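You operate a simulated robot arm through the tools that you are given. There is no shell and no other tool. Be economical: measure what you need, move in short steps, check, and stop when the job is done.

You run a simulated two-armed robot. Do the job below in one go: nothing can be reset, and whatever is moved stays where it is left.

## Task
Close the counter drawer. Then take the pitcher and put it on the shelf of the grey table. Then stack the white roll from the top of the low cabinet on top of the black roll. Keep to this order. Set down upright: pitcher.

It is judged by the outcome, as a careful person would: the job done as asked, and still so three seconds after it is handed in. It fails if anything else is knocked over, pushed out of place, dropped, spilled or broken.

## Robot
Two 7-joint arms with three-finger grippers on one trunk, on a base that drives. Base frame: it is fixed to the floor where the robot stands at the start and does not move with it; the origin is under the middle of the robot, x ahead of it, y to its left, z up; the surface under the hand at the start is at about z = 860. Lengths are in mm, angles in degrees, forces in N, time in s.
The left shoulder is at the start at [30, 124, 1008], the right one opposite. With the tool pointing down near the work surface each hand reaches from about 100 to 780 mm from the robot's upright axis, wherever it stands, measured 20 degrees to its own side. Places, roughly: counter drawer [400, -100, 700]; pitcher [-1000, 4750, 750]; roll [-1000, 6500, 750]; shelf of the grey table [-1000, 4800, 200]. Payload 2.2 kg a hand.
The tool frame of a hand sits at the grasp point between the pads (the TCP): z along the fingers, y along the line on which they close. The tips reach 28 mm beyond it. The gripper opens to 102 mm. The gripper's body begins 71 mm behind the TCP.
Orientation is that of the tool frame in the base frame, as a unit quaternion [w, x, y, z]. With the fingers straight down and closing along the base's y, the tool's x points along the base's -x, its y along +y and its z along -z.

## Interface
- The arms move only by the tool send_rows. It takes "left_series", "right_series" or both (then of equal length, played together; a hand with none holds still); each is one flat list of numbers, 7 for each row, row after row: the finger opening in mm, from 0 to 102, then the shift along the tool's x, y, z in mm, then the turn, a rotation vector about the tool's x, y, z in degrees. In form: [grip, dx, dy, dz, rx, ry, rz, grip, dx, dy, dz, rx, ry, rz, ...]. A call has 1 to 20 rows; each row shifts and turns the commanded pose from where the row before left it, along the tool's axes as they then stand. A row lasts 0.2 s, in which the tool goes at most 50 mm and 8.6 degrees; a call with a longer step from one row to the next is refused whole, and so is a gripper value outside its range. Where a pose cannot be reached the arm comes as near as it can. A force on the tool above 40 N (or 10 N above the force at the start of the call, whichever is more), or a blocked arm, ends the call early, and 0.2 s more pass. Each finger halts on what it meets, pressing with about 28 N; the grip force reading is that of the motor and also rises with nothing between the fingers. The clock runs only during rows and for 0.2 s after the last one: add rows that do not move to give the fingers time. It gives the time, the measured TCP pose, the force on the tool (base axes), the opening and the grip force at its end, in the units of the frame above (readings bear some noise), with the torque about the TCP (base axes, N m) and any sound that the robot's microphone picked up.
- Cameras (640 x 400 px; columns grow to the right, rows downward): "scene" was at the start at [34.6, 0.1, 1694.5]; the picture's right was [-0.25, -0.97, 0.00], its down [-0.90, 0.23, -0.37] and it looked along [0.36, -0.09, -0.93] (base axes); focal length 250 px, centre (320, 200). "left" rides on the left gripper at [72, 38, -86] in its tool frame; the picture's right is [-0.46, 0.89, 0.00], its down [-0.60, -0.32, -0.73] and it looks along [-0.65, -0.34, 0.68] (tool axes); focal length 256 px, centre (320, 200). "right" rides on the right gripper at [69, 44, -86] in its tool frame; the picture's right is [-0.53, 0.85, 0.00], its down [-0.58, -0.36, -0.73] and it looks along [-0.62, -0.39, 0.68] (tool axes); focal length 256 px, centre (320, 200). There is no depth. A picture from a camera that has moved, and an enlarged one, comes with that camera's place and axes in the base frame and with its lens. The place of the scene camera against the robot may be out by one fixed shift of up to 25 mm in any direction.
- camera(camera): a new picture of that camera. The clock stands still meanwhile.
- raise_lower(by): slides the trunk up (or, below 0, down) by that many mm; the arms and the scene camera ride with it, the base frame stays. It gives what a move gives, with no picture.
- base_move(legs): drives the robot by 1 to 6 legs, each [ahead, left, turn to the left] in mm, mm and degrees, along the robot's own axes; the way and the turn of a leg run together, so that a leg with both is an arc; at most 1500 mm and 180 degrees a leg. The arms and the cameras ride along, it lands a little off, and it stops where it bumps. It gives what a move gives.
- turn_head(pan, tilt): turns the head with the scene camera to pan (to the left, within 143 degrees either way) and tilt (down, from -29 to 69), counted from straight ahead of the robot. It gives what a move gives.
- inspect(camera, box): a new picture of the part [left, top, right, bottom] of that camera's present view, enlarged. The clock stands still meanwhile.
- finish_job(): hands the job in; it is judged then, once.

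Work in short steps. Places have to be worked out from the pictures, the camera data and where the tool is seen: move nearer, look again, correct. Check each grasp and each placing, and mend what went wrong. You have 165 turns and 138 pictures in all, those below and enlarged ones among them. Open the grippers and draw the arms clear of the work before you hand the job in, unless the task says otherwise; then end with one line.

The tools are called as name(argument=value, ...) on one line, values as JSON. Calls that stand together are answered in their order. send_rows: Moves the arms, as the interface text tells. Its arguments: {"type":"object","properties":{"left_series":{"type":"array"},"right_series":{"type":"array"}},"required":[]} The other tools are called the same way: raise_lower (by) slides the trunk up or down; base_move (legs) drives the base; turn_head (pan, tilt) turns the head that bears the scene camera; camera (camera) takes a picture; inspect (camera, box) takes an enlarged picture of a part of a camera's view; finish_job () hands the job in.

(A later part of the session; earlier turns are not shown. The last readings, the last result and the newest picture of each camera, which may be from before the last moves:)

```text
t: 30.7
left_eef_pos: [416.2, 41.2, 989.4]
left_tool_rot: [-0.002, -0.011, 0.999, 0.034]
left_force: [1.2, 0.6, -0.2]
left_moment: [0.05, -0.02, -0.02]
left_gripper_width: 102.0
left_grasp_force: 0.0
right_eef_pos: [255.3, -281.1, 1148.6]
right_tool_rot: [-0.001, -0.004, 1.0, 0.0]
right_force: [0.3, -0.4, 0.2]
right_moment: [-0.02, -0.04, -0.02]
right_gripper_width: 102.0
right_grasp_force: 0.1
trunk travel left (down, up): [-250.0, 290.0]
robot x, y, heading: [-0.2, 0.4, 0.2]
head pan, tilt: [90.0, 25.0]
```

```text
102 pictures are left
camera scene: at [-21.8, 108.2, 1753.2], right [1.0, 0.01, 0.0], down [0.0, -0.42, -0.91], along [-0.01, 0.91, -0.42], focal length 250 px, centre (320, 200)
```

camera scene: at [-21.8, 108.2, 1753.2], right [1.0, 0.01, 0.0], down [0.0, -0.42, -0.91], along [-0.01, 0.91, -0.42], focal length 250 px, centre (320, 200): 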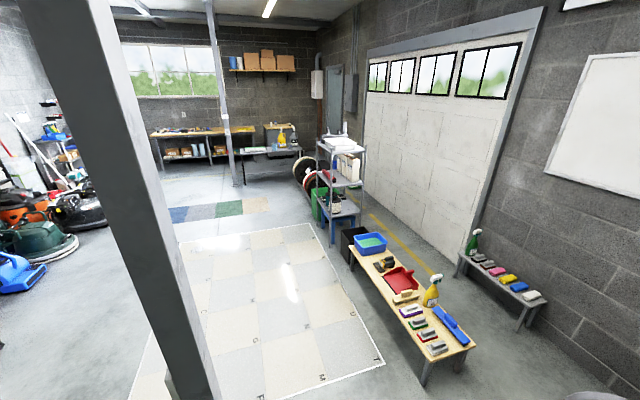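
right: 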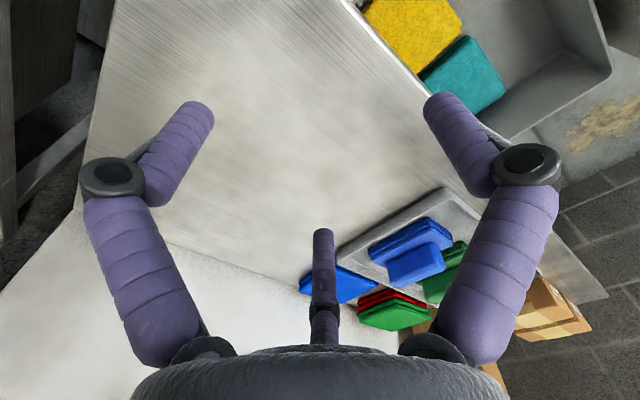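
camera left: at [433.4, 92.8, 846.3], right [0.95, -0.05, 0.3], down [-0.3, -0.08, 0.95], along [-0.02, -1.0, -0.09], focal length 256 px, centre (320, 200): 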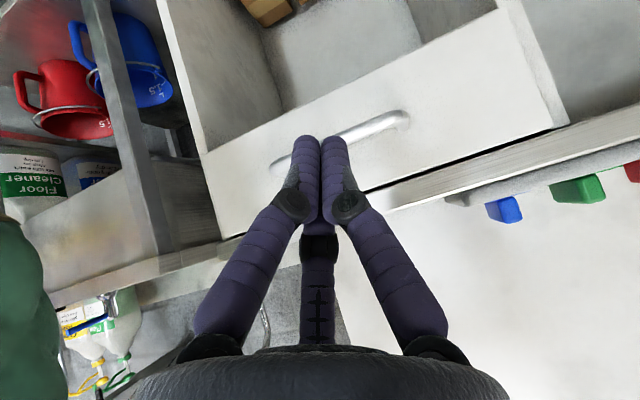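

The grey table should show near pixel (268, 148). I enlarge that part.

inspect(camera="scene", box=[140, 90, 360, 230])

turn_head(pan=125, tilt=45)

camera(camera="scene")

```text
2.86 times, centred on (250, 160) of scene
camera zoom: at [-21.8, 108.2, 1753.2], right [1.0, 0.01, 0.0], down [0.0, -0.42, -0.91], along [-0.01, 0.91, -0.42], focal length 714 px, centre (520, 314)
```

zoom: 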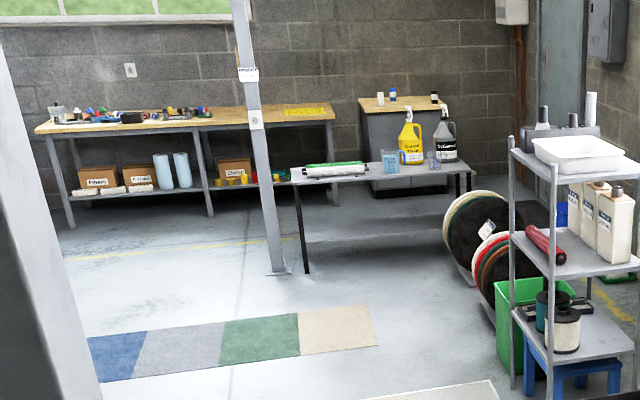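

```text
t: 31.7
left_eef_pos: [416.9, 40.9, 990.1]
left_tool_rot: [-0.001, -0.012, 0.999, 0.035]
left_force: [0.4, 0.1, -0.5]
left_moment: [0.0, -0.01, 0.04]
left_gripper_width: 101.9
left_grasp_force: 0.1
right_eef_pos: [253.7, -283.3, 1149.5]
right_tool_rot: [0.0, -0.004, 1.0, 0.0]
right_force: [0.5, -0.2, 0.0]
right_moment: [0.0, -0.02, -0.02]
right_gripper_width: 102.1
right_grasp_force: 0.1
trunk travel left (down, up): [-250.0, 290.0]
robot x, y, heading: [-0.7, 2.0, 0.3]
head pan, tilt: [125.0, 45.0]
```

```text
100 pictures are left
camera scene: at [-68.3, 82.4, 1722.7], right [0.82, 0.58, 0.0], down [0.41, -0.58, -0.71], along [-0.41, 0.58, -0.71], focal length 250 px, centre (320, 200)
```

scene: 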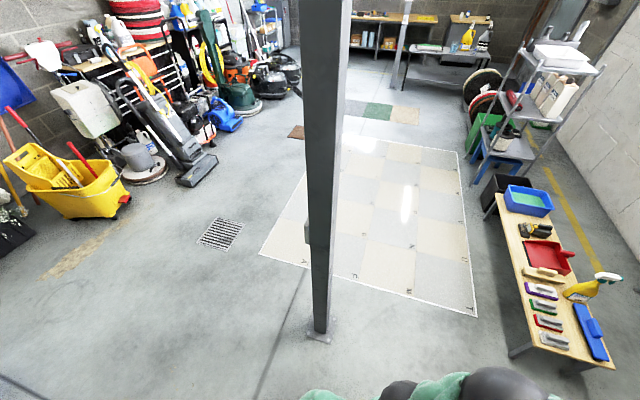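

A post stands near (-365, 503) and a low bench corner near (450, 813). I turn left 90° in place, then shift right a bit so the left elbow clears the post, checking the elbow before I pass.

base_move(legs=[[0, 0, 90], [150, -180, 0]])

turn_head(pan=45, tilt=60)

camera(camera="scene")

```text
t: 37.3
left_eef_pos: [145.7, 568.9, 988.7]
left_tool_rot: [0.026, 0.709, -0.704, -0.023]
left_force: [0.6, 0.5, -0.1]
left_moment: [-0.01, 0.03, -0.03]
left_gripper_width: 101.9
left_grasp_force: 0.0
right_eef_pos: [466.1, 402.8, 1149.0]
right_tool_rot: [-0.001, -0.704, 0.71, 0.001]
right_force: [0.0, -0.2, 0.0]
right_moment: [-0.01, 0.03, 0.0]
right_gripper_width: 102.0
right_grasp_force: 0.0
trunk travel left (down, up): [-250.0, 290.0]
robot x, y, heading: [173.8, 150.9, 89.6]
head pan, tilt: [125.0, 45.0]
```

```text
t: 38.8
left_eef_pos: [145.1, 567.7, 989.0]
left_tool_rot: [0.026, 0.71, -0.704, -0.024]
left_force: [0.2, -0.1, -0.3]
left_moment: [-0.01, -0.01, -0.01]
left_gripper_width: 102.2
left_grasp_force: 0.0
right_eef_pos: [464.0, 401.6, 1149.4]
right_tool_rot: [0.0, -0.704, 0.71, 0.0]
right_force: [-0.1, 0.0, 1.0]
right_moment: [0.0, -0.01, -0.02]
right_gripper_width: 101.9
right_grasp_force: 0.0
trunk travel left (down, up): [-250.0, 290.0]
robot x, y, heading: [180.1, 154.8, 89.5]
head pan, tilt: [45.0, 60.0]
```

```text
99 pictures are left
camera scene: at [139.0, 182.5, 1703.2], right [0.71, 0.7, 0.0], down [0.61, -0.62, -0.5], along [-0.35, 0.36, -0.87], focal length 250 px, centre (320, 200)
```

scene: 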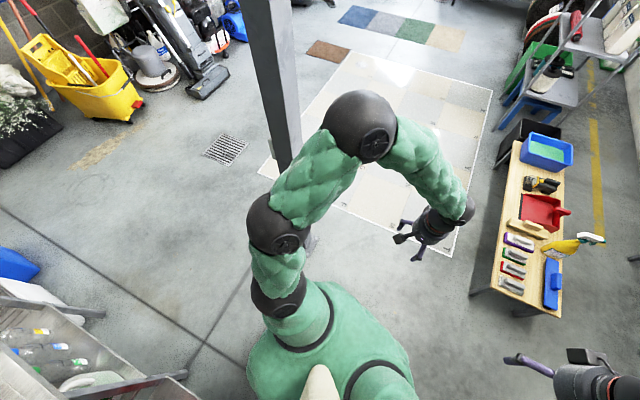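

The elbow is clear of the post with margin. I drive on past the post and then toward the middle of the open floor.

base_move(legs=[[300, 0, 0], [300, 230, 0], [1250, 550, 0]])

turn_head(pan=0, tilt=30)

camera(camera="scene")

```text
t: 49.2
left_eef_pos: [-627.5, 2401.9, 989.6]
left_tool_rot: [0.026, 0.709, -0.705, -0.024]
left_force: [-0.4, 0.2, -0.3]
left_moment: [-0.01, -0.03, 0.01]
left_gripper_width: 102.1
left_grasp_force: 0.2
right_eef_pos: [-307.5, 2234.8, 1148.9]
right_tool_rot: [0.001, -0.704, 0.711, 0.001]
right_force: [0.2, 0.2, 0.0]
right_moment: [0.0, -0.03, -0.01]
right_gripper_width: 101.6
right_grasp_force: 0.0
trunk travel left (down, up): [-250.0, 290.0]
robot x, y, heading: [-597.2, 1979.4, 89.6]
head pan, tilt: [45.0, 60.0]
```

```text
t: 50.3
left_eef_pos: [-628.3, 2401.7, 989.2]
left_tool_rot: [0.025, 0.709, -0.704, -0.024]
left_force: [0.0, 1.1, 0.9]
left_moment: [0.0, 0.01, -0.01]
left_gripper_width: 101.8
left_grasp_force: 0.0
right_eef_pos: [-308.1, 2234.3, 1148.3]
right_tool_rot: [0.0, -0.704, 0.71, 0.0]
right_force: [0.0, 0.1, 0.1]
right_moment: [-0.03, -0.02, 0.03]
right_gripper_width: 102.1
right_grasp_force: 0.1
trunk travel left (down, up): [-250.0, 290.0]
robot x, y, heading: [-599.3, 1985.2, 89.2]
head pan, tilt: [0.0, 30.0]
```

```text
98 pictures are left
camera scene: at [-586.5, 2058.6, 1745.2], right [1.0, -0.01, 0.0], down [-0.01, -0.5, -0.87], along [0.01, 0.87, -0.5], focal length 250 px, centre (320, 200)
```

scene: 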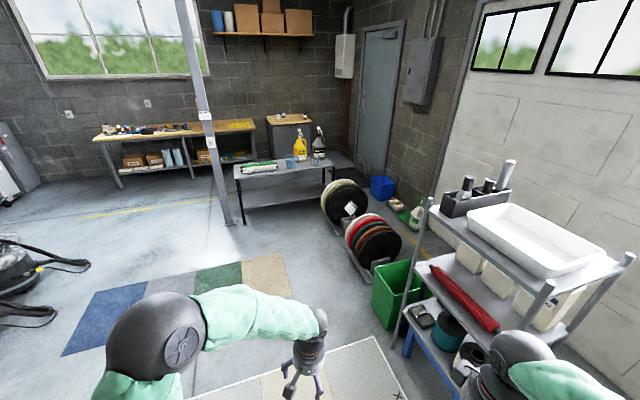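

The table's front edge runs from about (-1500, 4500) to (-430, 4600), with loose carpet tiles in front of its left part. I drive nearer, keeping right of the carpet, and look again.

base_move(legs=[[1300, -70, 0]])

turn_head(pan=20, tilt=40)

camera(camera="scene")

```text
t: 56.9
left_eef_pos: [-574.4, 3699.1, 988.6]
left_tool_rot: [0.026, 0.718, -0.695, -0.024]
left_force: [-0.7, 0.1, 0.8]
left_moment: [-0.03, -0.02, -0.01]
left_gripper_width: 102.1
left_grasp_force: 0.1
right_eef_pos: [-248.0, 3539.6, 1149.6]
right_tool_rot: [0.001, 0.714, -0.701, 0.0]
right_force: [-1.1, 0.4, 0.1]
right_moment: [0.01, -0.02, 0.02]
right_gripper_width: 102.2
right_grasp_force: 0.1
trunk travel left (down, up): [-250.0, 290.0]
robot x, y, heading: [-530.3, 3280.7, 90.8]
head pan, tilt: [0.0, 30.0]
```

```text
t: 57.7
left_eef_pos: [-572.7, 3697.5, 990.1]
left_tool_rot: [0.026, 0.719, -0.695, -0.024]
left_force: [0.4, 0.4, -0.4]
left_moment: [-0.02, -0.03, 0.02]
left_gripper_width: 102.3
left_grasp_force: 0.1
right_eef_pos: [-249.2, 3537.8, 1150.4]
right_tool_rot: [0.0, 0.714, -0.701, 0.0]
right_force: [0.5, -0.5, -0.4]
right_moment: [0.01, -0.03, -0.02]
right_gripper_width: 102.2
right_grasp_force: 0.0
trunk travel left (down, up): [-250.0, 290.0]
robot x, y, heading: [-530.7, 3280.8, 90.7]
head pan, tilt: [20.0, 40.0]
```

```text
97 pictures are left
camera scene: at [-550.9, 3345.1, 1729.9], right [0.93, 0.36, 0.0], down [0.23, -0.6, -0.77], along [-0.27, 0.72, -0.64], focal length 250 px, centre (320, 200)
```

scene: 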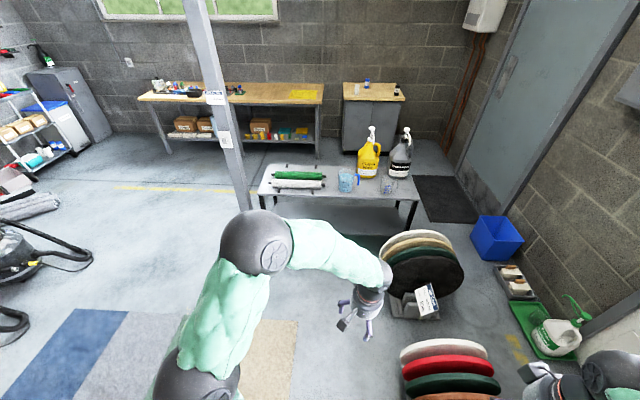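

The blue jug (the pitcher) is at about (-877, 4742). The table's front edge is turned about 18°, and the disc racks stand right of my path. I retract the left hand and drive through the corridor, turning to face the table.

send_rows(left_series=[102, 40, 0, -20, 0, 0, 0, 102, 40, 0, -20, 0, 0, 0, 102, 40, 0, -20, 0, 0, 0])

base_move(legs=[[660, 100, 0], [240, 150, 17]])

turn_head(pan=-5, tilt=55)

camera(camera="scene")

```text
t: 58.5
left_eef_pos: [-565.7, 3577.6, 1048.2]
left_tool_rot: [0.025, 0.718, -0.695, -0.025]
left_force: [0.1, -0.2, 1.2]
left_moment: [0.03, -0.01, 0.02]
left_gripper_width: 102.0
left_grasp_force: 0.1
right_eef_pos: [-248.9, 3537.9, 1150.4]
right_tool_rot: [0.0, 0.713, -0.701, -0.001]
right_force: [-1.6, -1.1, 0.6]
right_moment: [0.02, -0.02, 0.01]
right_gripper_width: 101.9
right_grasp_force: 0.0
trunk travel left (down, up): [-250.0, 290.0]
robot x, y, heading: [-527.6, 3285.2, 91.0]
head pan, tilt: [20.0, 40.0]
```

```text
t: 63.8
left_eef_pos: [-947.1, 4436.5, 1046.4]
left_tool_rot: [0.029, 0.809, -0.586, -0.02]
left_force: [0.0, 0.6, -0.8]
left_moment: [-0.02, -0.04, 0.0]
left_gripper_width: 102.3
left_grasp_force: 0.1
right_eef_pos: [-632.6, 4489.5, 1149.7]
right_tool_rot: [0.001, 0.806, -0.592, -0.001]
right_force: [-1.1, 0.4, 0.4]
right_moment: [-0.03, -0.04, 0.01]
right_gripper_width: 102.0
right_grasp_force: 0.0
trunk travel left (down, up): [-250.0, 290.0]
robot x, y, heading: [-827.0, 4161.0, 107.4]
head pan, tilt: [20.0, 40.0]
```

```text
t: 64.7
left_eef_pos: [-946.2, 4436.2, 1048.1]
left_tool_rot: [0.029, 0.81, -0.585, -0.02]
left_force: [-0.1, -0.4, -0.4]
left_moment: [0.03, -0.01, 0.03]
left_gripper_width: 102.0
left_grasp_force: 0.1
right_eef_pos: [-631.3, 4488.3, 1149.8]
right_tool_rot: [0.001, 0.806, -0.591, 0.0]
right_force: [0.6, 0.4, -0.1]
right_moment: [0.03, 0.01, -0.05]
right_gripper_width: 102.2
right_grasp_force: 0.1
trunk travel left (down, up): [-250.0, 290.0]
robot x, y, heading: [-828.6, 4160.4, 107.3]
head pan, tilt: [-5.0, 55.0]
```

```text
96 pictures are left
camera scene: at [-826.5, 4217.5, 1709.2], right [0.98, 0.21, 0.0], down [0.18, -0.8, -0.57], along [-0.12, 0.56, -0.82], focal length 250 px, centre (320, 200)
```

scene: 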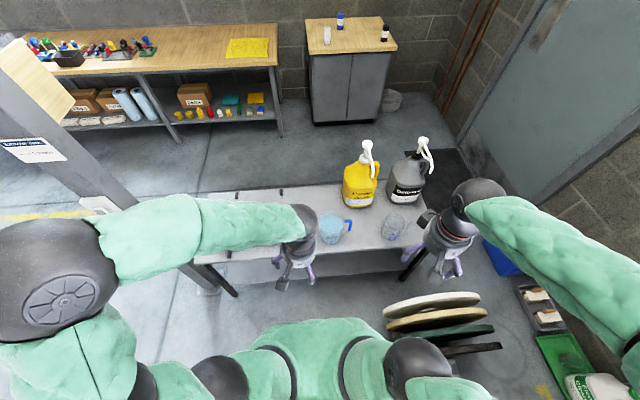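

I'm in front of the table with nothing bumped. I enlarge the pitcher.

inspect(camera="scene", box=[260, 150, 440, 290])

camera(camera="right")

camera(camera="left")

```text
2.86 times, centred on (350, 220) of scene
camera zoom: at [-826.5, 4217.5, 1709.2], right [0.98, 0.21, 0.0], down [0.18, -0.8, -0.57], along [-0.12, 0.56, -0.82], focal length 714 px, centre (234, 143)
```

zoom: 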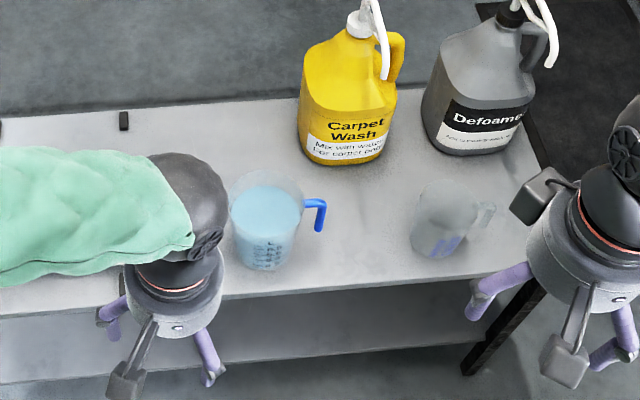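

```text
94 pictures are left
camera right: at [-652.5, 4409.8, 1235.5], right [-0.97, 0.26, 0.0], down [0.18, 0.66, 0.73], along [0.19, 0.71, -0.68], focal length 256 px, centre (320, 200)
```

right: 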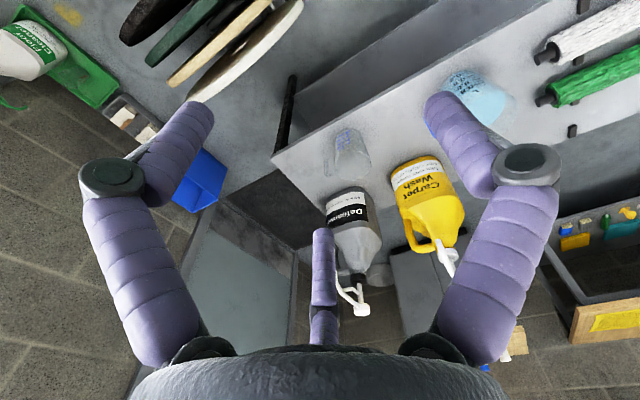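

```text
93 pictures are left
camera left: at [-953.2, 4358.7, 1136.3], right [-0.98, 0.16, 0.06], down [0.16, 0.69, 0.71], along [0.07, 0.71, -0.7], focal length 256 px, centre (320, 200)
```

left: 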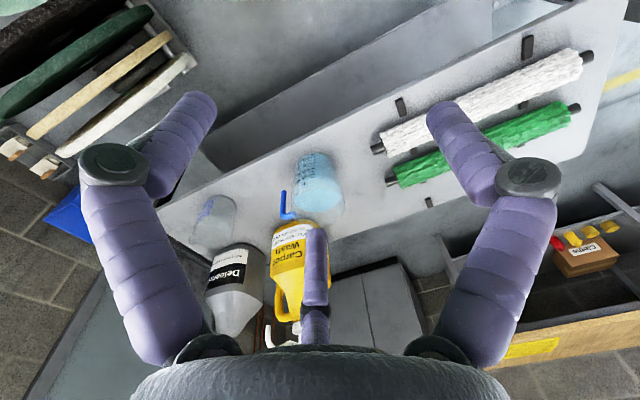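

There are two vessels. I enlarge both to be sure which one is the pitcher.

inspect(camera="left", box=[180, 130, 360, 260])

inspect(camera="scene", box=[310, 190, 420, 260])

```text
3.08 times, centred on (270, 195) of left
camera zoom: at [-953.2, 4358.7, 1136.3], right [-0.98, 0.16, 0.06], down [0.16, 0.69, 0.71], along [0.07, 0.71, -0.7], focal length 788 px, centre (474, 215)
```

zoom: 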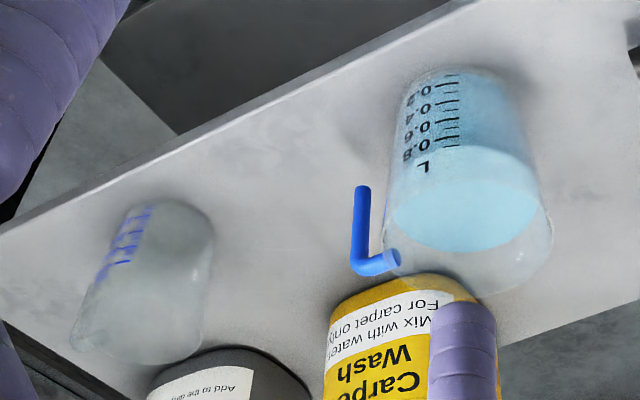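

```text
5.71 times, centred on (365, 225) of scene
camera zoom: at [-826.5, 4217.5, 1709.2], right [0.98, 0.21, 0.0], down [0.18, -0.8, -0.57], along [-0.12, 0.56, -0.82], focal length 1428 px, centre (63, 57)
```

zoom: 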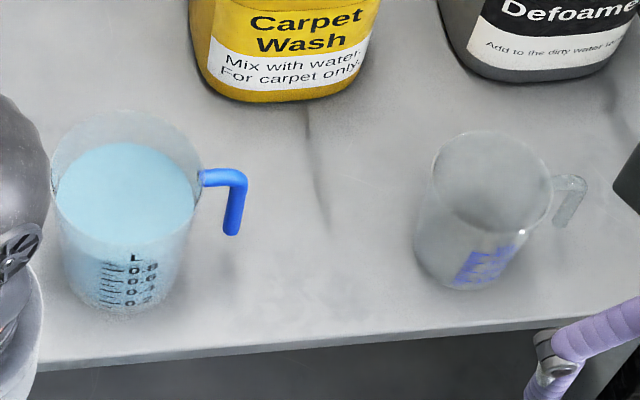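

The blue jug with water is the pitcher, with its base near (-915, 4730), about 90–95 mm wide low down and wider at the rim. I move the left arm aside, and bring the right hand forward and pitch it toward horizontal for a side grasp.

send_rows(left_series=[102, 10, 40, -15, 0, 0, 0, 102, 10, 40, -15, 0, 0, 0, 102, 0, 40, -15, 0, 0, 0, 102, 0, 40, -15, 0, 0, 0, 102, 0, 40, 0, 0, 0, 0, 102, 0, 30, 0, 0, 0, 0, 102, 0, 0, 0, 0, 0, 0, 102, 0, 0, 0, 0, 0, 0, 102, 0, 0, 0, 0, 0, 0, 102, 0, 0, 0, 0, 0, 0, 102, 0, 0, 0, 0, 0, 0, 102, 0, 0, 0, 0, 0, 0, 102, 0, 0, 0, 0, 0, 0], right_series=[102, -40, 0, 0, 0, 0, 0, 102, -40, 0, 0, 0, 0, 0, 102, -40, 0, 0, 0, 0, 0, 102, -30, 0, 0, 0, 0, 0, 102, 0, 0, 0, 0, -8.3, 0, 102, 0, 0, 0, 0, -8.3, 0, 102, 0, 0, 0, 0, -8.3, 0, 102, 0, 0, 0, 0, -8.3, 0, 102, 0, 0, 0, 0, -8.3, 0, 102, 0, 0, 0, 0, -8.3, 0, 102, 0, 0, 0, 0, -8.3, 0, 102, 0, 0, 0, 0, -8.3, 0, 102, 0, 0, 0, 0, -8.3, 0])

camera(camera="scene")

camera(camera="right")

```text
t: 67.5
left_eef_pos: [-1153.0, 4346.8, 1123.7]
left_tool_rot: [0.029, 0.81, -0.585, -0.02]
left_force: [0.2, 0.0, 0.4]
left_moment: [0.02, 0.0, 0.01]
left_gripper_width: 102.0
left_grasp_force: 0.0
right_eef_pos: [-676.1, 4630.6, 1147.9]
right_tool_rot: [-0.359, 0.64, -0.471, -0.489]
right_force: [-0.2, 0.7, 0.2]
right_moment: [-0.01, 0.0, -0.01]
right_gripper_width: 102.0
right_grasp_force: 0.0
trunk travel left (down, up): [-250.0, 290.0]
robot x, y, heading: [-830.3, 4162.0, 107.4]
head pan, tilt: [-5.0, 55.0]
```

```text
90 pictures are left
camera scene: at [-826.2, 4217.9, 1709.2], right [0.98, 0.21, 0.0], down [0.18, -0.8, -0.57], along [-0.12, 0.56, -0.82], focal length 250 px, centre (320, 200)
```

scene: 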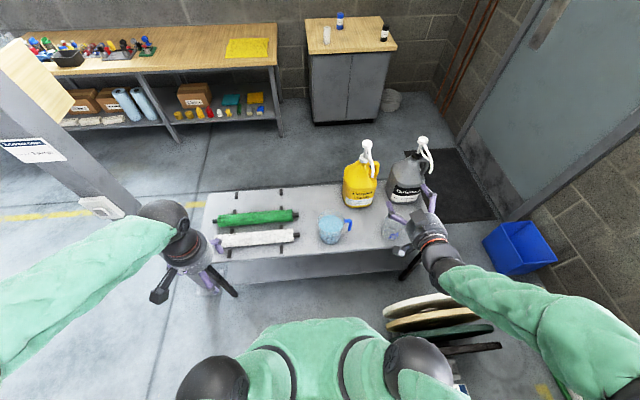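

```text
89 pictures are left
camera right: at [-687.3, 4521.1, 1105.1], right [-0.85, -0.12, 0.52], down [0.51, -0.42, 0.75], along [0.13, 0.9, 0.42], focal length 256 px, centre (320, 200)
```

right: 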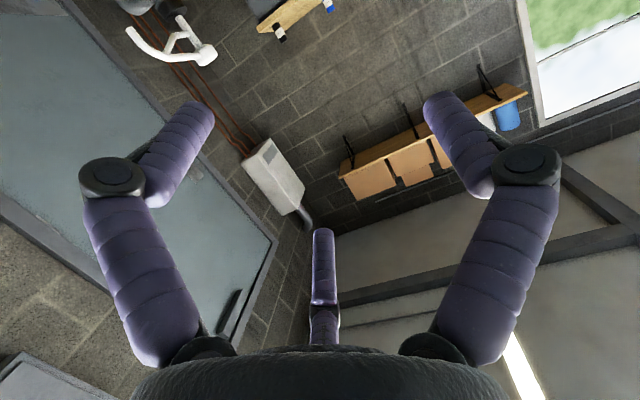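

The fingers are horizontal, but the wrist camera now hangs below the hand and would hit the table. I roll the hand 180° about its finger axis so the camera sits on top.

send_rows(right_series=[102, 0, 0, 0, 0, 0, 8.5, 102, 0, 0, 0, 0, 0, 8.5, 102, 0, 0, 0, 0, 0, 8.5, 102, 0, 0, 0, 0, 0, 8.5, 102, 0, 0, 0, 0, 0, 8.5, 102, 0, 0, 0, 0, 0, 8.5, 102, 0, 0, 0, 0, 0, 8.5, 102, 0, 0, 0, 0, 0, 8.5, 102, 0, 0, 0, 0, 0, 8.5, 102, 0, 0, 0, 0, 0, 8.5, 102, 0, 0, 0, 0, 0, 8.5, 102, 0, 0, 0, 0, 0, 8.5, 102, 0, 0, 0, 0, 0, 8.5, 102, 0, 0, 0, 0, 0, 8.5, 102, 0, 0, 0, 0, 0, 8.5, 102, 0, 0, 0, 0, 0, 8.5, 102, 0, 0, 0, 0, 0, 8.5, 102, 0, 0, 0, 0, 0, 8.5, 102, 0, 0, 0, 0, 0, 8.5, 102, 0, 0, 0, 0, 0, 8.5])

camera(camera="scene")

camera(camera="right")

```text
t: 71.7
left_eef_pos: [-1152.9, 4347.1, 1123.4]
left_tool_rot: [0.029, 0.81, -0.585, -0.02]
left_force: [-0.7, 0.1, 0.5]
left_moment: [-0.01, -0.01, 0.02]
left_gripper_width: 102.0
left_grasp_force: 0.0
right_eef_pos: [-676.7, 4631.1, 1149.8]
right_tool_rot: [-0.457, 0.414, 0.679, 0.4]
right_force: [0.8, 0.0, -0.4]
right_moment: [0.0, 0.01, 0.02]
right_gripper_width: 101.9
right_grasp_force: 0.0
trunk travel left (down, up): [-250.0, 290.0]
robot x, y, heading: [-829.6, 4163.3, 107.5]
head pan, tilt: [-5.0, 55.0]
```

```text
88 pictures are left
camera scene: at [-826.3, 4217.2, 1709.2], right [0.98, 0.21, 0.0], down [0.18, -0.8, -0.57], along [-0.12, 0.56, -0.82], focal length 250 px, centre (320, 200)
```

scene: 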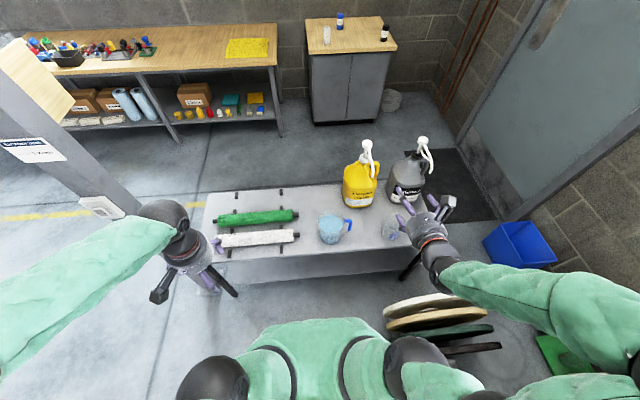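

```text
87 pictures are left
camera right: at [-628.0, 4580.5, 1245.2], right [0.91, 0.18, -0.37], down [0.01, -0.91, -0.42], along [-0.41, 0.37, -0.83], focal length 256 px, centre (320, 200)
```

right: 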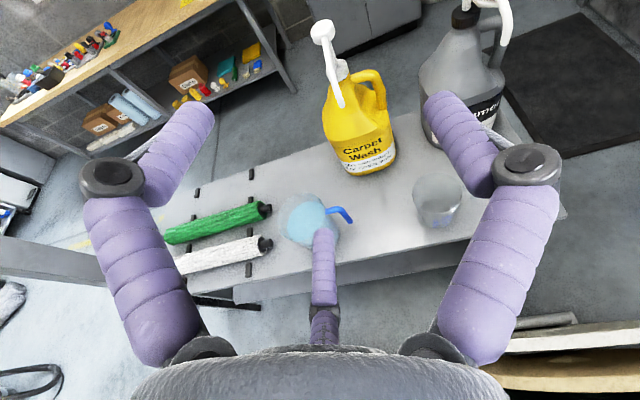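

The camera is on top now and the fingers point 15° below horizontal. I finish the roll and move to a point about 150 mm in front of the pitcher at z≈760.

send_rows(right_series=[102, 0, 0, 0, 0, 0, 4.8, 102, 0, 0, 0, 0, 0, 4.8, 102, -37.1, -19.1, 12.1, 0, 0, 0, 102, -37.1, -19.1, 12.1, 0, 0, 0, 102, -37.1, -19.1, 12.1, 0, 0, 0, 102, -37.1, -19.1, 12.1, 0, 0, 0, 102, -37.1, -19.1, 12.1, 0, 0, 0, 102, -37.1, -19.1, 12.1, 0, 0, 0, 102, -37.1, -19.1, 12.1, 0, 0, 0, 102, -37.1, -19.1, 12.1, 0, 0, 0, 102, -37.1, -19.1, 12.1, 0, 0, 0, 102, -37.1, -19.1, 12.1, 0, 0, 0])

camera(camera="scene")

camera(camera="right")

```text
t: 74.3
left_eef_pos: [-1152.4, 4347.4, 1123.6]
left_tool_rot: [0.029, 0.81, -0.585, -0.021]
left_force: [0.2, -0.5, -0.8]
left_moment: [-0.01, 0.0, -0.03]
left_gripper_width: 102.2
left_grasp_force: 0.0
right_eef_pos: [-868.1, 4597.0, 754.6]
right_tool_rot: [-0.487, 0.469, 0.642, 0.361]
right_force: [-0.3, -0.2, -1.0]
right_moment: [0.0, 0.0, 0.01]
right_gripper_width: 102.0
right_grasp_force: 0.1
right hand out of reach, approached as far as the arm can: row 2
trunk travel left (down, up): [-250.0, 290.0]
robot x, y, heading: [-826.7, 4159.3, 107.4]
head pan, tilt: [-5.0, 55.0]
```

```text
86 pictures are left
camera scene: at [-826.7, 4217.7, 1709.2], right [0.98, 0.21, 0.0], down [0.18, -0.8, -0.57], along [-0.12, 0.56, -0.82], focal length 250 px, centre (320, 200)
```

scene: 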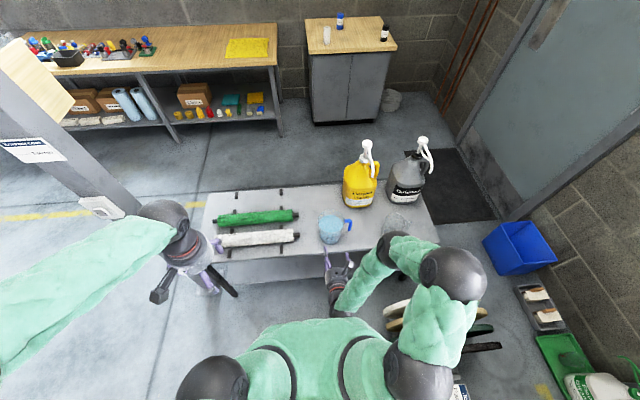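

```text
85 pictures are left
camera right: at [-806.9, 4547.6, 842.9], right [0.85, 0.12, -0.51], down [-0.09, -0.93, -0.37], along [-0.52, 0.36, -0.78], focal length 256 px, centre (320, 200)
```

right: 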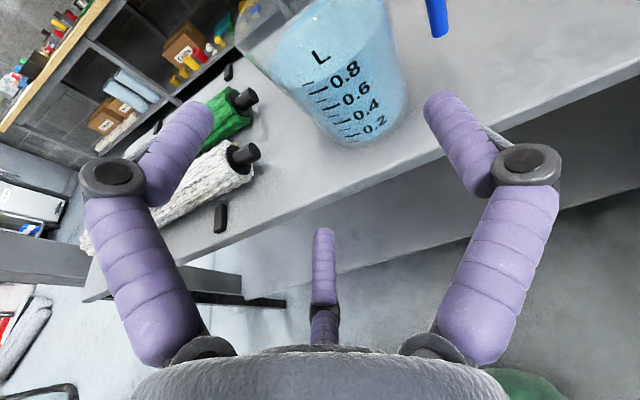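

The pose is reachable. I enlarge the pitcher in the right camera to triangulate its base and width.

inspect(camera="right", box=[220, 0, 460, 160])

inspect(camera="scene", box=[290, 190, 390, 290])

```text
2.50 times, centred on (340, 80) of right
camera zoom: at [-806.9, 4547.6, 842.9], right [0.85, 0.12, -0.51], down [-0.09, -0.93, -0.37], along [-0.52, 0.36, -0.78], focal length 640 px, centre (270, 500)
```

zoom: 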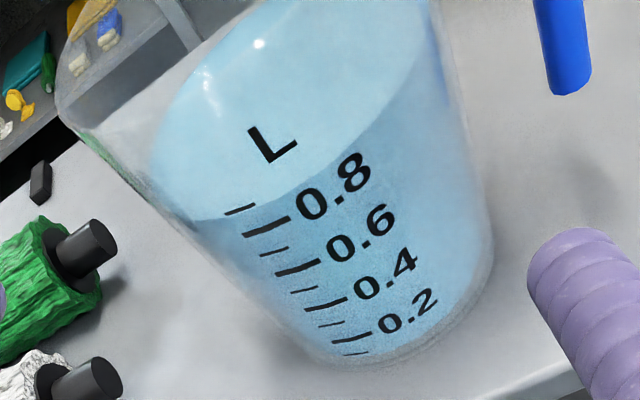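

```text
4.00 times, centred on (340, 240) of scene
camera zoom: at [-826.7, 4217.7, 1709.2], right [0.98, 0.21, 0.0], down [0.18, -0.8, -0.57], along [-0.12, 0.56, -0.82], focal length 999 px, centre (240, 40)
```

zoom: 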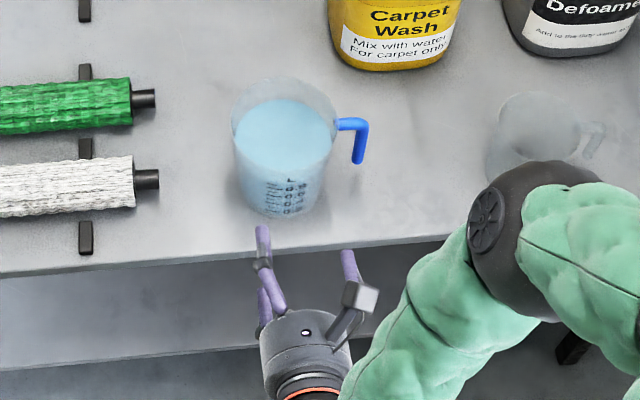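

The hand's visible digits don't quite match a plain two-finger layout, so I enlarge both grippers in the scene camera before choosing the grasp.

inspect(camera="scene", box=[310, 235, 370, 295])

inspect(camera="scene", box=[140, 200, 250, 310])

```text
6.67 times, centred on (340, 265) of scene
camera zoom: at [-826.7, 4217.7, 1709.2], right [0.98, 0.21, 0.0], down [0.18, -0.8, -0.57], along [-0.12, 0.56, -0.82], focal length 1665 px, centre (187, -233)
```

zoom: 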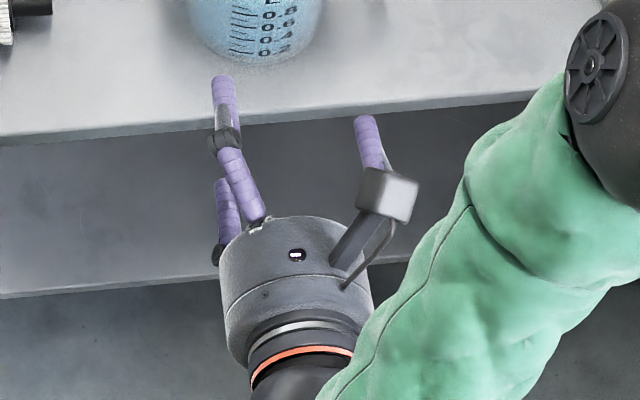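

```text
3.64 times, centred on (195, 255) of scene
camera zoom: at [-826.7, 4217.7, 1709.2], right [0.98, 0.21, 0.0], down [0.18, -0.8, -0.57], along [-0.12, 0.56, -0.82], focal length 908 px, centre (774, 0)
```

zoom: 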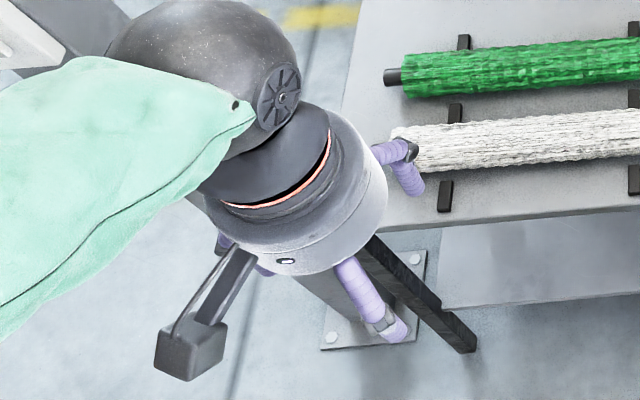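

The hand truly shows three digits: one on the right and an upper and lower one on the left. To learn what really collides, and the table height, I move the tips just over the table edge and lower gently until contact.

send_rows(right_series=[102, 5.3, 0, 19.3, 0, 0, 0, 102, 5.3, 0, 19.3, 0, 0, 0, 102, 4, 0, 14.5, 0, 0, 0, 102, -4.8, 0, 1.3, 0, 0, 0, 102, -4.8, 0, 1.3, 0, 0, 0, 102, -4.8, 0, 1.3, 0, 0, 0, 102, -4.8, 0, 1.3, 0, 0, 0, 102, -3, 0, 0.8, 0, 0, 0, 102, -3, 0, 0.8, 0, 0, 0, 102, -3, 0, 0.8, 0, 0, 0, 102, -3, 0, 0.8, 0, 0, 0])

inspect(camera="scene", box=[300, 200, 380, 280])

```text
t: 76.7
left_eef_pos: [-1152.7, 4347.4, 1124.7]
left_tool_rot: [0.029, 0.81, -0.585, -0.02]
left_force: [0.4, -0.1, 0.5]
left_moment: [0.0, 0.02, -0.01]
left_gripper_width: 102.1
left_grasp_force: 0.1
right_eef_pos: [-884.7, 4647.2, 724.3]
right_tool_rot: [-0.487, 0.469, 0.643, 0.361]
right_force: [-0.6, -0.8, 0.7]
right_moment: [0.01, 0.01, 0.05]
right_gripper_width: 101.9
right_grasp_force: 0.1
trunk travel left (down, up): [-250.0, 290.0]
robot x, y, heading: [-826.7, 4165.0, 107.0]
head pan, tilt: [-5.0, 55.0]
```

```text
5.00 times, centred on (340, 240) of scene
camera zoom: at [-826.4, 4217.4, 1709.2], right [0.98, 0.21, 0.0], down [0.18, -0.8, -0.57], along [-0.12, 0.56, -0.82], focal length 1249 px, centre (220, 0)
```

zoom: 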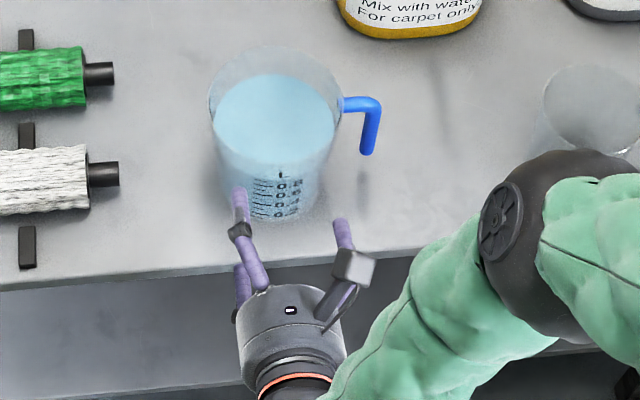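

No contact so far at z=724. I keep lowering gently.

send_rows(right_series=[102, -3, 0, 0.8, 0, 0, 0, 102, -3, 0, 0.8, 0, 0, 0, 102, -3, 0, 0.8, 0, 0, 0, 102, -3, 0, 0.8, 0, 0, 0, 102, -3, 0, 0.8, 0, 0, 0, 102, -3, 0, 0.8, 0, 0, 0, 102, -3, 0, 0.8, 0, 0, 0])

camera(camera="right")

```text
t: 78.3
left_eef_pos: [-1151.5, 4347.1, 1123.5]
left_tool_rot: [0.029, 0.81, -0.585, -0.02]
left_force: [0.4, -0.2, 0.3]
left_moment: [0.01, 0.03, 0.0]
left_gripper_width: 101.9
left_grasp_force: 0.1
right_eef_pos: [-883.8, 4646.0, 701.8]
right_tool_rot: [-0.488, 0.468, 0.642, 0.361]
right_force: [0.3, -0.1, -0.5]
right_moment: [-0.01, -0.02, -0.01]
right_gripper_width: 102.1
right_grasp_force: 0.0
trunk travel left (down, up): [-250.0, 290.0]
robot x, y, heading: [-825.6, 4159.9, 107.5]
head pan, tilt: [-5.0, 55.0]
```

```text
79 pictures are left
camera right: at [-823.0, 4599.0, 790.9], right [0.85, 0.12, -0.51], down [-0.09, -0.93, -0.37], along [-0.52, 0.36, -0.78], focal length 256 px, centre (320, 200)
```

right: 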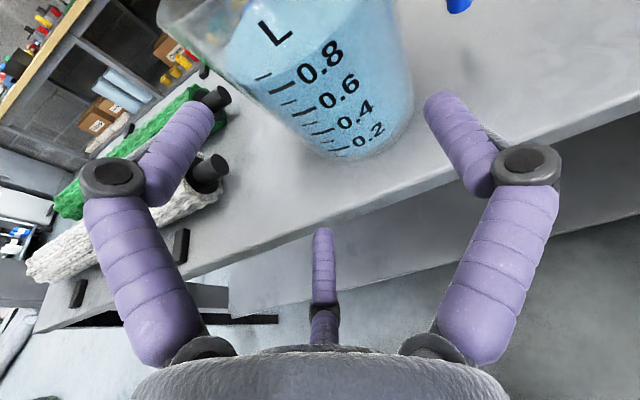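

No contact down to z=702; the lower digit seems to hang just in front of the table edge. I creep forward 20 mm and watch the force to see whether that digit is solid.

send_rows(right_series=[102, 0.8, 0, 2.9, 0, 0, 0, 102, 0.8, 0, 2.9, 0, 0, 0, 102, 0.8, 0, 2.9, 0, 0, 0, 102, 0.8, 0, 2.9, 0, 0, 0, 102, 0.8, 0, 2.9, 0, 0, 0, 102, 0.8, 0, 2.9, 0, 0, 0, 102, 0.8, 0, 2.9, 0, 0, 0])

camera(camera="right")

inspect(camera="scene", box=[300, 200, 380, 280])

```text
t: 79.9
left_eef_pos: [-1151.8, 4345.9, 1123.9]
left_tool_rot: [0.029, 0.81, -0.585, -0.019]
left_force: [0.1, 0.0, 0.6]
left_moment: [-0.02, 0.03, 0.02]
left_gripper_width: 102.1
left_grasp_force: 0.0
right_eef_pos: [-890.5, 4667.7, 700.6]
right_tool_rot: [-0.488, 0.468, 0.642, 0.362]
right_force: [-0.7, 0.4, -0.1]
right_moment: [0.02, 0.02, -0.01]
right_gripper_width: 102.0
right_grasp_force: 0.1
trunk travel left (down, up): [-250.0, 290.0]
robot x, y, heading: [-833.9, 4158.4, 107.6]
head pan, tilt: [-5.0, 55.0]
```

```text
78 pictures are left
camera right: at [-829.4, 4619.3, 790.7], right [0.85, 0.12, -0.51], down [-0.09, -0.93, -0.37], along [-0.52, 0.36, -0.78], focal length 256 px, centre (320, 200)
```

right: 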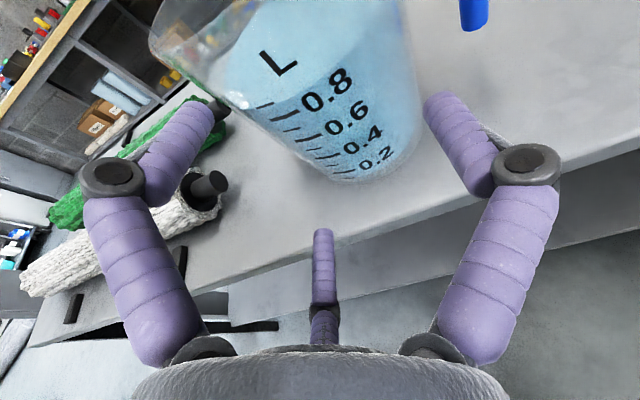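

```text
5.00 times, centred on (340, 240) of scene
camera zoom: at [-826.3, 4217.4, 1709.2], right [0.98, 0.21, 0.0], down [0.18, -0.8, -0.57], along [-0.12, 0.56, -0.82], focal length 1249 px, centre (220, 0)
```

zoom: 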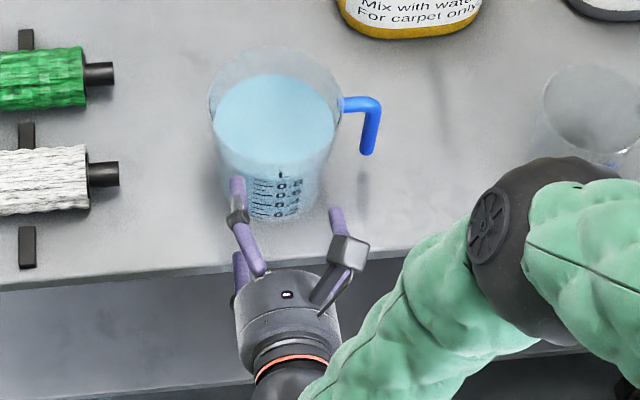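

Triangulating the two wrist cameras puts the table top at z≈598 and the pitcher at about (-912, 4770). Its base is about 100 mm and its rim about 120 mm across, at z≈751, so the body is too wide to span. I'll hold it with the left hand pinching the left rim wall, supported by the right hand at the handle. First I withdraw the right hand, step closer and raise the trunk.

send_rows(right_series=[102, -10, 0, -38, 0, 0, 0, 102, 10, 0, -38, 0, 0, 0, 102, 35, 10, -15, 0, 0, 0, 102, 35, 15, -10, 0, 0, 0, 102, 30, 15, 0, 0, 0, 0, 102, 20, 15, 0, 0, 0, 0])

base_move(legs=[[80, -40, 0]])

raise_lower(by=200)

camera(camera="scene")

```text
t: 81.3
left_eef_pos: [-1153.2, 4347.9, 1124.9]
left_tool_rot: [0.028, 0.81, -0.585, -0.021]
left_force: [1.2, -0.5, 0.4]
left_moment: [-0.01, 0.01, -0.04]
left_gripper_width: 102.1
left_grasp_force: 0.1
right_eef_pos: [-816.6, 4620.8, 844.3]
right_tool_rot: [-0.487, 0.469, 0.643, 0.36]
right_force: [-0.3, 0.0, -0.3]
right_moment: [0.04, 0.0, -0.03]
right_gripper_width: 102.0
right_grasp_force: 0.1
trunk travel left (down, up): [-250.0, 290.0]
robot x, y, heading: [-826.4, 4162.2, 107.5]
head pan, tilt: [-5.0, 55.0]
```

```text
t: 82.4
left_eef_pos: [-1138.2, 4436.8, 1123.5]
left_tool_rot: [0.029, 0.811, -0.584, -0.019]
left_force: [0.2, 0.8, -0.9]
left_moment: [-0.04, -0.02, -0.01]
left_gripper_width: 101.8
left_grasp_force: 0.0
right_eef_pos: [-804.5, 4712.7, 842.8]
right_tool_rot: [-0.488, 0.468, 0.642, 0.36]
right_force: [0.8, 1.0, 0.3]
right_moment: [-0.03, -0.02, 0.02]
right_gripper_width: 102.0
right_grasp_force: 0.1
trunk travel left (down, up): [-250.0, 290.0]
robot x, y, heading: [-815.2, 4251.2, 107.2]
head pan, tilt: [-5.0, 55.0]
```

```text
t: 84.5
left_eef_pos: [-1138.8, 4435.6, 1323.4]
left_tool_rot: [0.029, 0.811, -0.585, -0.02]
left_force: [-0.8, -0.3, 0.9]
left_moment: [0.04, 0.0, 0.0]
left_gripper_width: 102.1
left_grasp_force: 0.0
right_eef_pos: [-805.3, 4711.7, 1044.5]
right_tool_rot: [-0.488, 0.467, 0.643, 0.36]
right_force: [1.1, 0.0, 0.0]
right_moment: [0.02, -0.01, -0.02]
right_gripper_width: 102.0
right_grasp_force: 0.1
trunk travel left (down, up): [-450.0, 90.0]
robot x, y, heading: [-816.4, 4251.0, 107.7]
head pan, tilt: [-5.0, 55.0]
```

```text
76 pictures are left
camera scene: at [-812.2, 4306.3, 1909.1], right [0.98, 0.22, 0.0], down [0.18, -0.8, -0.57], along [-0.12, 0.56, -0.82], focal length 250 px, centre (320, 200)
```

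scene: 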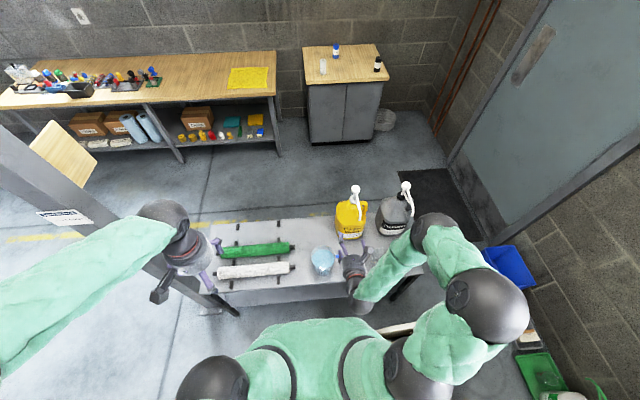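

The pitcher is now about 524 mm ahead and 64 mm to the right. I bring the left hand over toward it and pitch it 45°, and move the right hand a little aside.

send_rows(left_series=[80, -18, -26, 30, 4, 0, 0, 60, -18, -26, 30, 0, 0, 0, 44, -18, -26, 30, 0, 0, 0, 44, -18, -26, 30, 0, 0, 0, 44, -18, -26, 30, 0, 0, 0, 44, -18, -26, 30, 0, 0, 0, 44, -18, -26, 30, 0, 0, 0, 44, -18, -26, 30, 0, 0, 0, 44, -18, -26, 30, 0, 0, 0, 44, -18, -23, 30, 0, 0, 0, 44, 0, 0, 0, 0, -7.5, 0, 44, 0, 0, 0, 0, -7.5, 0, 44, 0, 0, 0, 0, -7.5, 0, 44, 0, 0, 0, 0, -7.5, 0, 44, 0, 0, 0, 0, -7.5, 0, 44, 0, 0, 0, 0, -7.5, 0], right_series=[102, 0, 20, -20, 0, 0, 0, 102, 0, 20, -20, 0, 0, 0, 102, 0, 20, -20, 0, 0, 0, 102, 0, 10, 0, 0, 0, 0, 102, 0, 0, 0, 0, 0, 0, 102, 0, 0, 0, 0, 0, 0, 102, 0, 0, 0, 0, 0, 0, 102, 0, 0, 0, 0, 0, 0, 102, 0, 0, 0, 0, 0, 0, 102, 0, 0, 0, 0, 0, 0, 102, 0, 0, 0, 0, 0, 0, 102, 0, 0, 0, 0, 0, 0, 102, 0, 0, 0, 0, 0, 0, 102, 0, 0, 0, 0, 0, 0, 102, 0, 0, 0, 0, 0, 0, 102, 0, 0, 0, 0, 0, 0])

camera(camera="scene")

camera(camera="left")

```text
t: 88.0
left_eef_pos: [-954.1, 4685.6, 1022.9]
left_tool_rot: [-0.224, 0.75, -0.54, -0.31]
left_force: [-0.4, 0.9, 0.9]
left_moment: [-0.02, 0.0, -0.01]
left_gripper_width: 43.8
left_grasp_force: 0.0
right_eef_pos: [-718.8, 4677.9, 1059.3]
right_tool_rot: [-0.488, 0.468, 0.642, 0.361]
right_force: [0.3, 0.2, -0.8]
right_moment: [0.0, -0.03, -0.01]
right_gripper_width: 101.9
right_grasp_force: 0.0
trunk travel left (down, up): [-450.0, 90.0]
robot x, y, heading: [-815.3, 4247.8, 107.3]
head pan, tilt: [-5.0, 55.0]
```

```text
75 pictures are left
camera scene: at [-811.8, 4306.0, 1909.2], right [0.98, 0.22, 0.0], down [0.18, -0.8, -0.57], along [-0.12, 0.56, -0.82], focal length 250 px, centre (320, 200)
```

scene: 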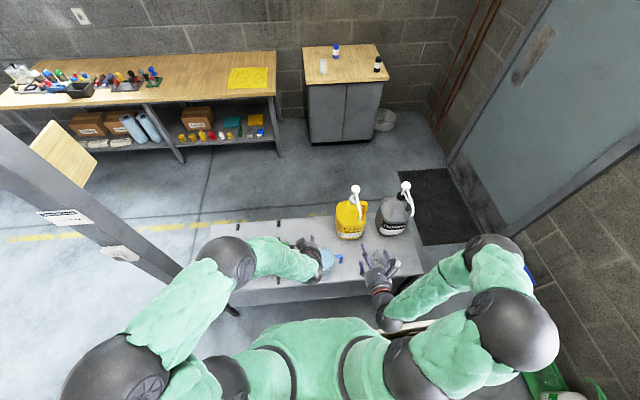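

```text
74 pictures are left
camera left: at [-953.2, 4568.5, 1032.0], right [-0.94, 0.03, 0.33], down [0.33, 0.01, 0.94], along [0.03, 1.0, -0.02], focal length 256 px, centre (320, 200)
```

left: 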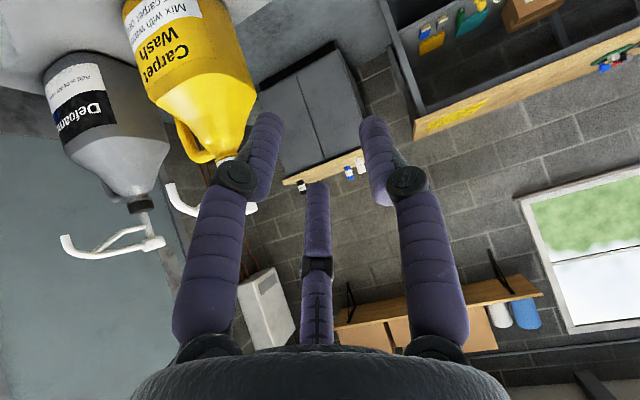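

The orientation is right. I lower the left hand to just above and in front of the left side of the rim, and look.

send_rows(left_series=[44, 25, -1.3, 26, 0, 0, 0, 44, 25, -1.3, 26, 0, 0, 0, 44, 25, -1.3, 26, 0, 0, 0, 44, 25, -1.3, 26, 0, 0, 0, 44, 25, -1.3, 26, 0, 0, 0, 44, 22, -1.3, 22, 0, 0, 0])

camera(camera="left")

inspect(camera="scene", box=[270, 210, 390, 310])

```text
t: 89.3
left_eef_pos: [-947.4, 4693.7, 809.3]
left_tool_rot: [-0.224, 0.749, -0.54, -0.311]
left_force: [0.0, 0.0, 1.1]
left_moment: [-0.02, -0.03, 0.0]
left_gripper_width: 43.7
left_grasp_force: 0.1
right_eef_pos: [-719.8, 4678.3, 1059.5]
right_tool_rot: [-0.488, 0.468, 0.643, 0.36]
right_force: [-0.7, 0.0, -0.4]
right_moment: [0.01, -0.02, -0.02]
right_gripper_width: 101.7
right_grasp_force: 0.1
trunk travel left (down, up): [-450.0, 90.0]
robot x, y, heading: [-815.2, 4249.7, 107.4]
head pan, tilt: [-5.0, 55.0]
```

```text
73 pictures are left
camera left: at [-947.1, 4575.8, 818.7], right [-0.94, 0.03, 0.33], down [0.33, 0.01, 0.94], along [0.03, 1.0, -0.02], focal length 256 px, centre (320, 200)
```

left: 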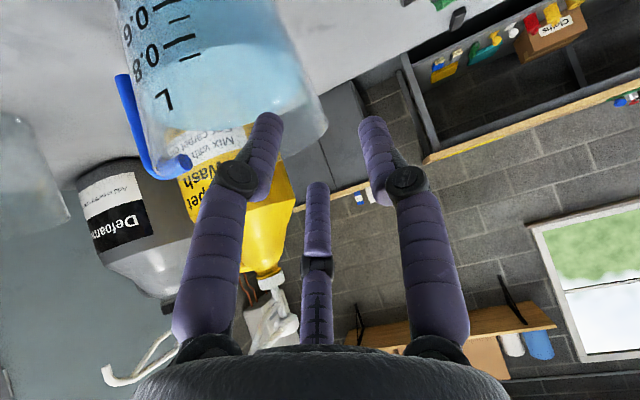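

```text
4.00 times, centred on (330, 260) of scene
camera zoom: at [-812.1, 4307.1, 1909.2], right [0.98, 0.22, 0.0], down [0.18, -0.8, -0.57], along [-0.12, 0.56, -0.82], focal length 999 px, centre (280, -40)
```

zoom: 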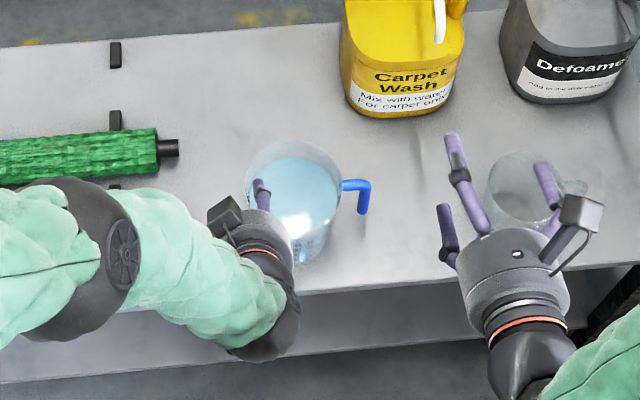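

The rim's left wall is in view. I enlarge it to refine its place.

inspect(camera="left", box=[100, 0, 360, 220])

```text
1.82 times, centred on (230, 110) of left
camera zoom: at [-947.1, 4575.8, 818.7], right [-0.94, 0.03, 0.33], down [0.33, 0.01, 0.94], along [0.03, 1.0, -0.02], focal length 465 px, centre (484, 364)
```

zoom: 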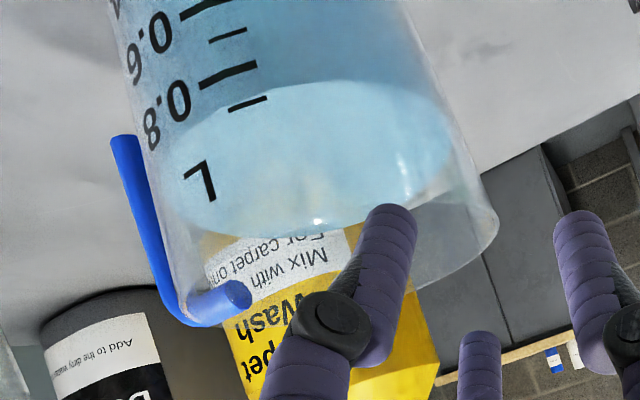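

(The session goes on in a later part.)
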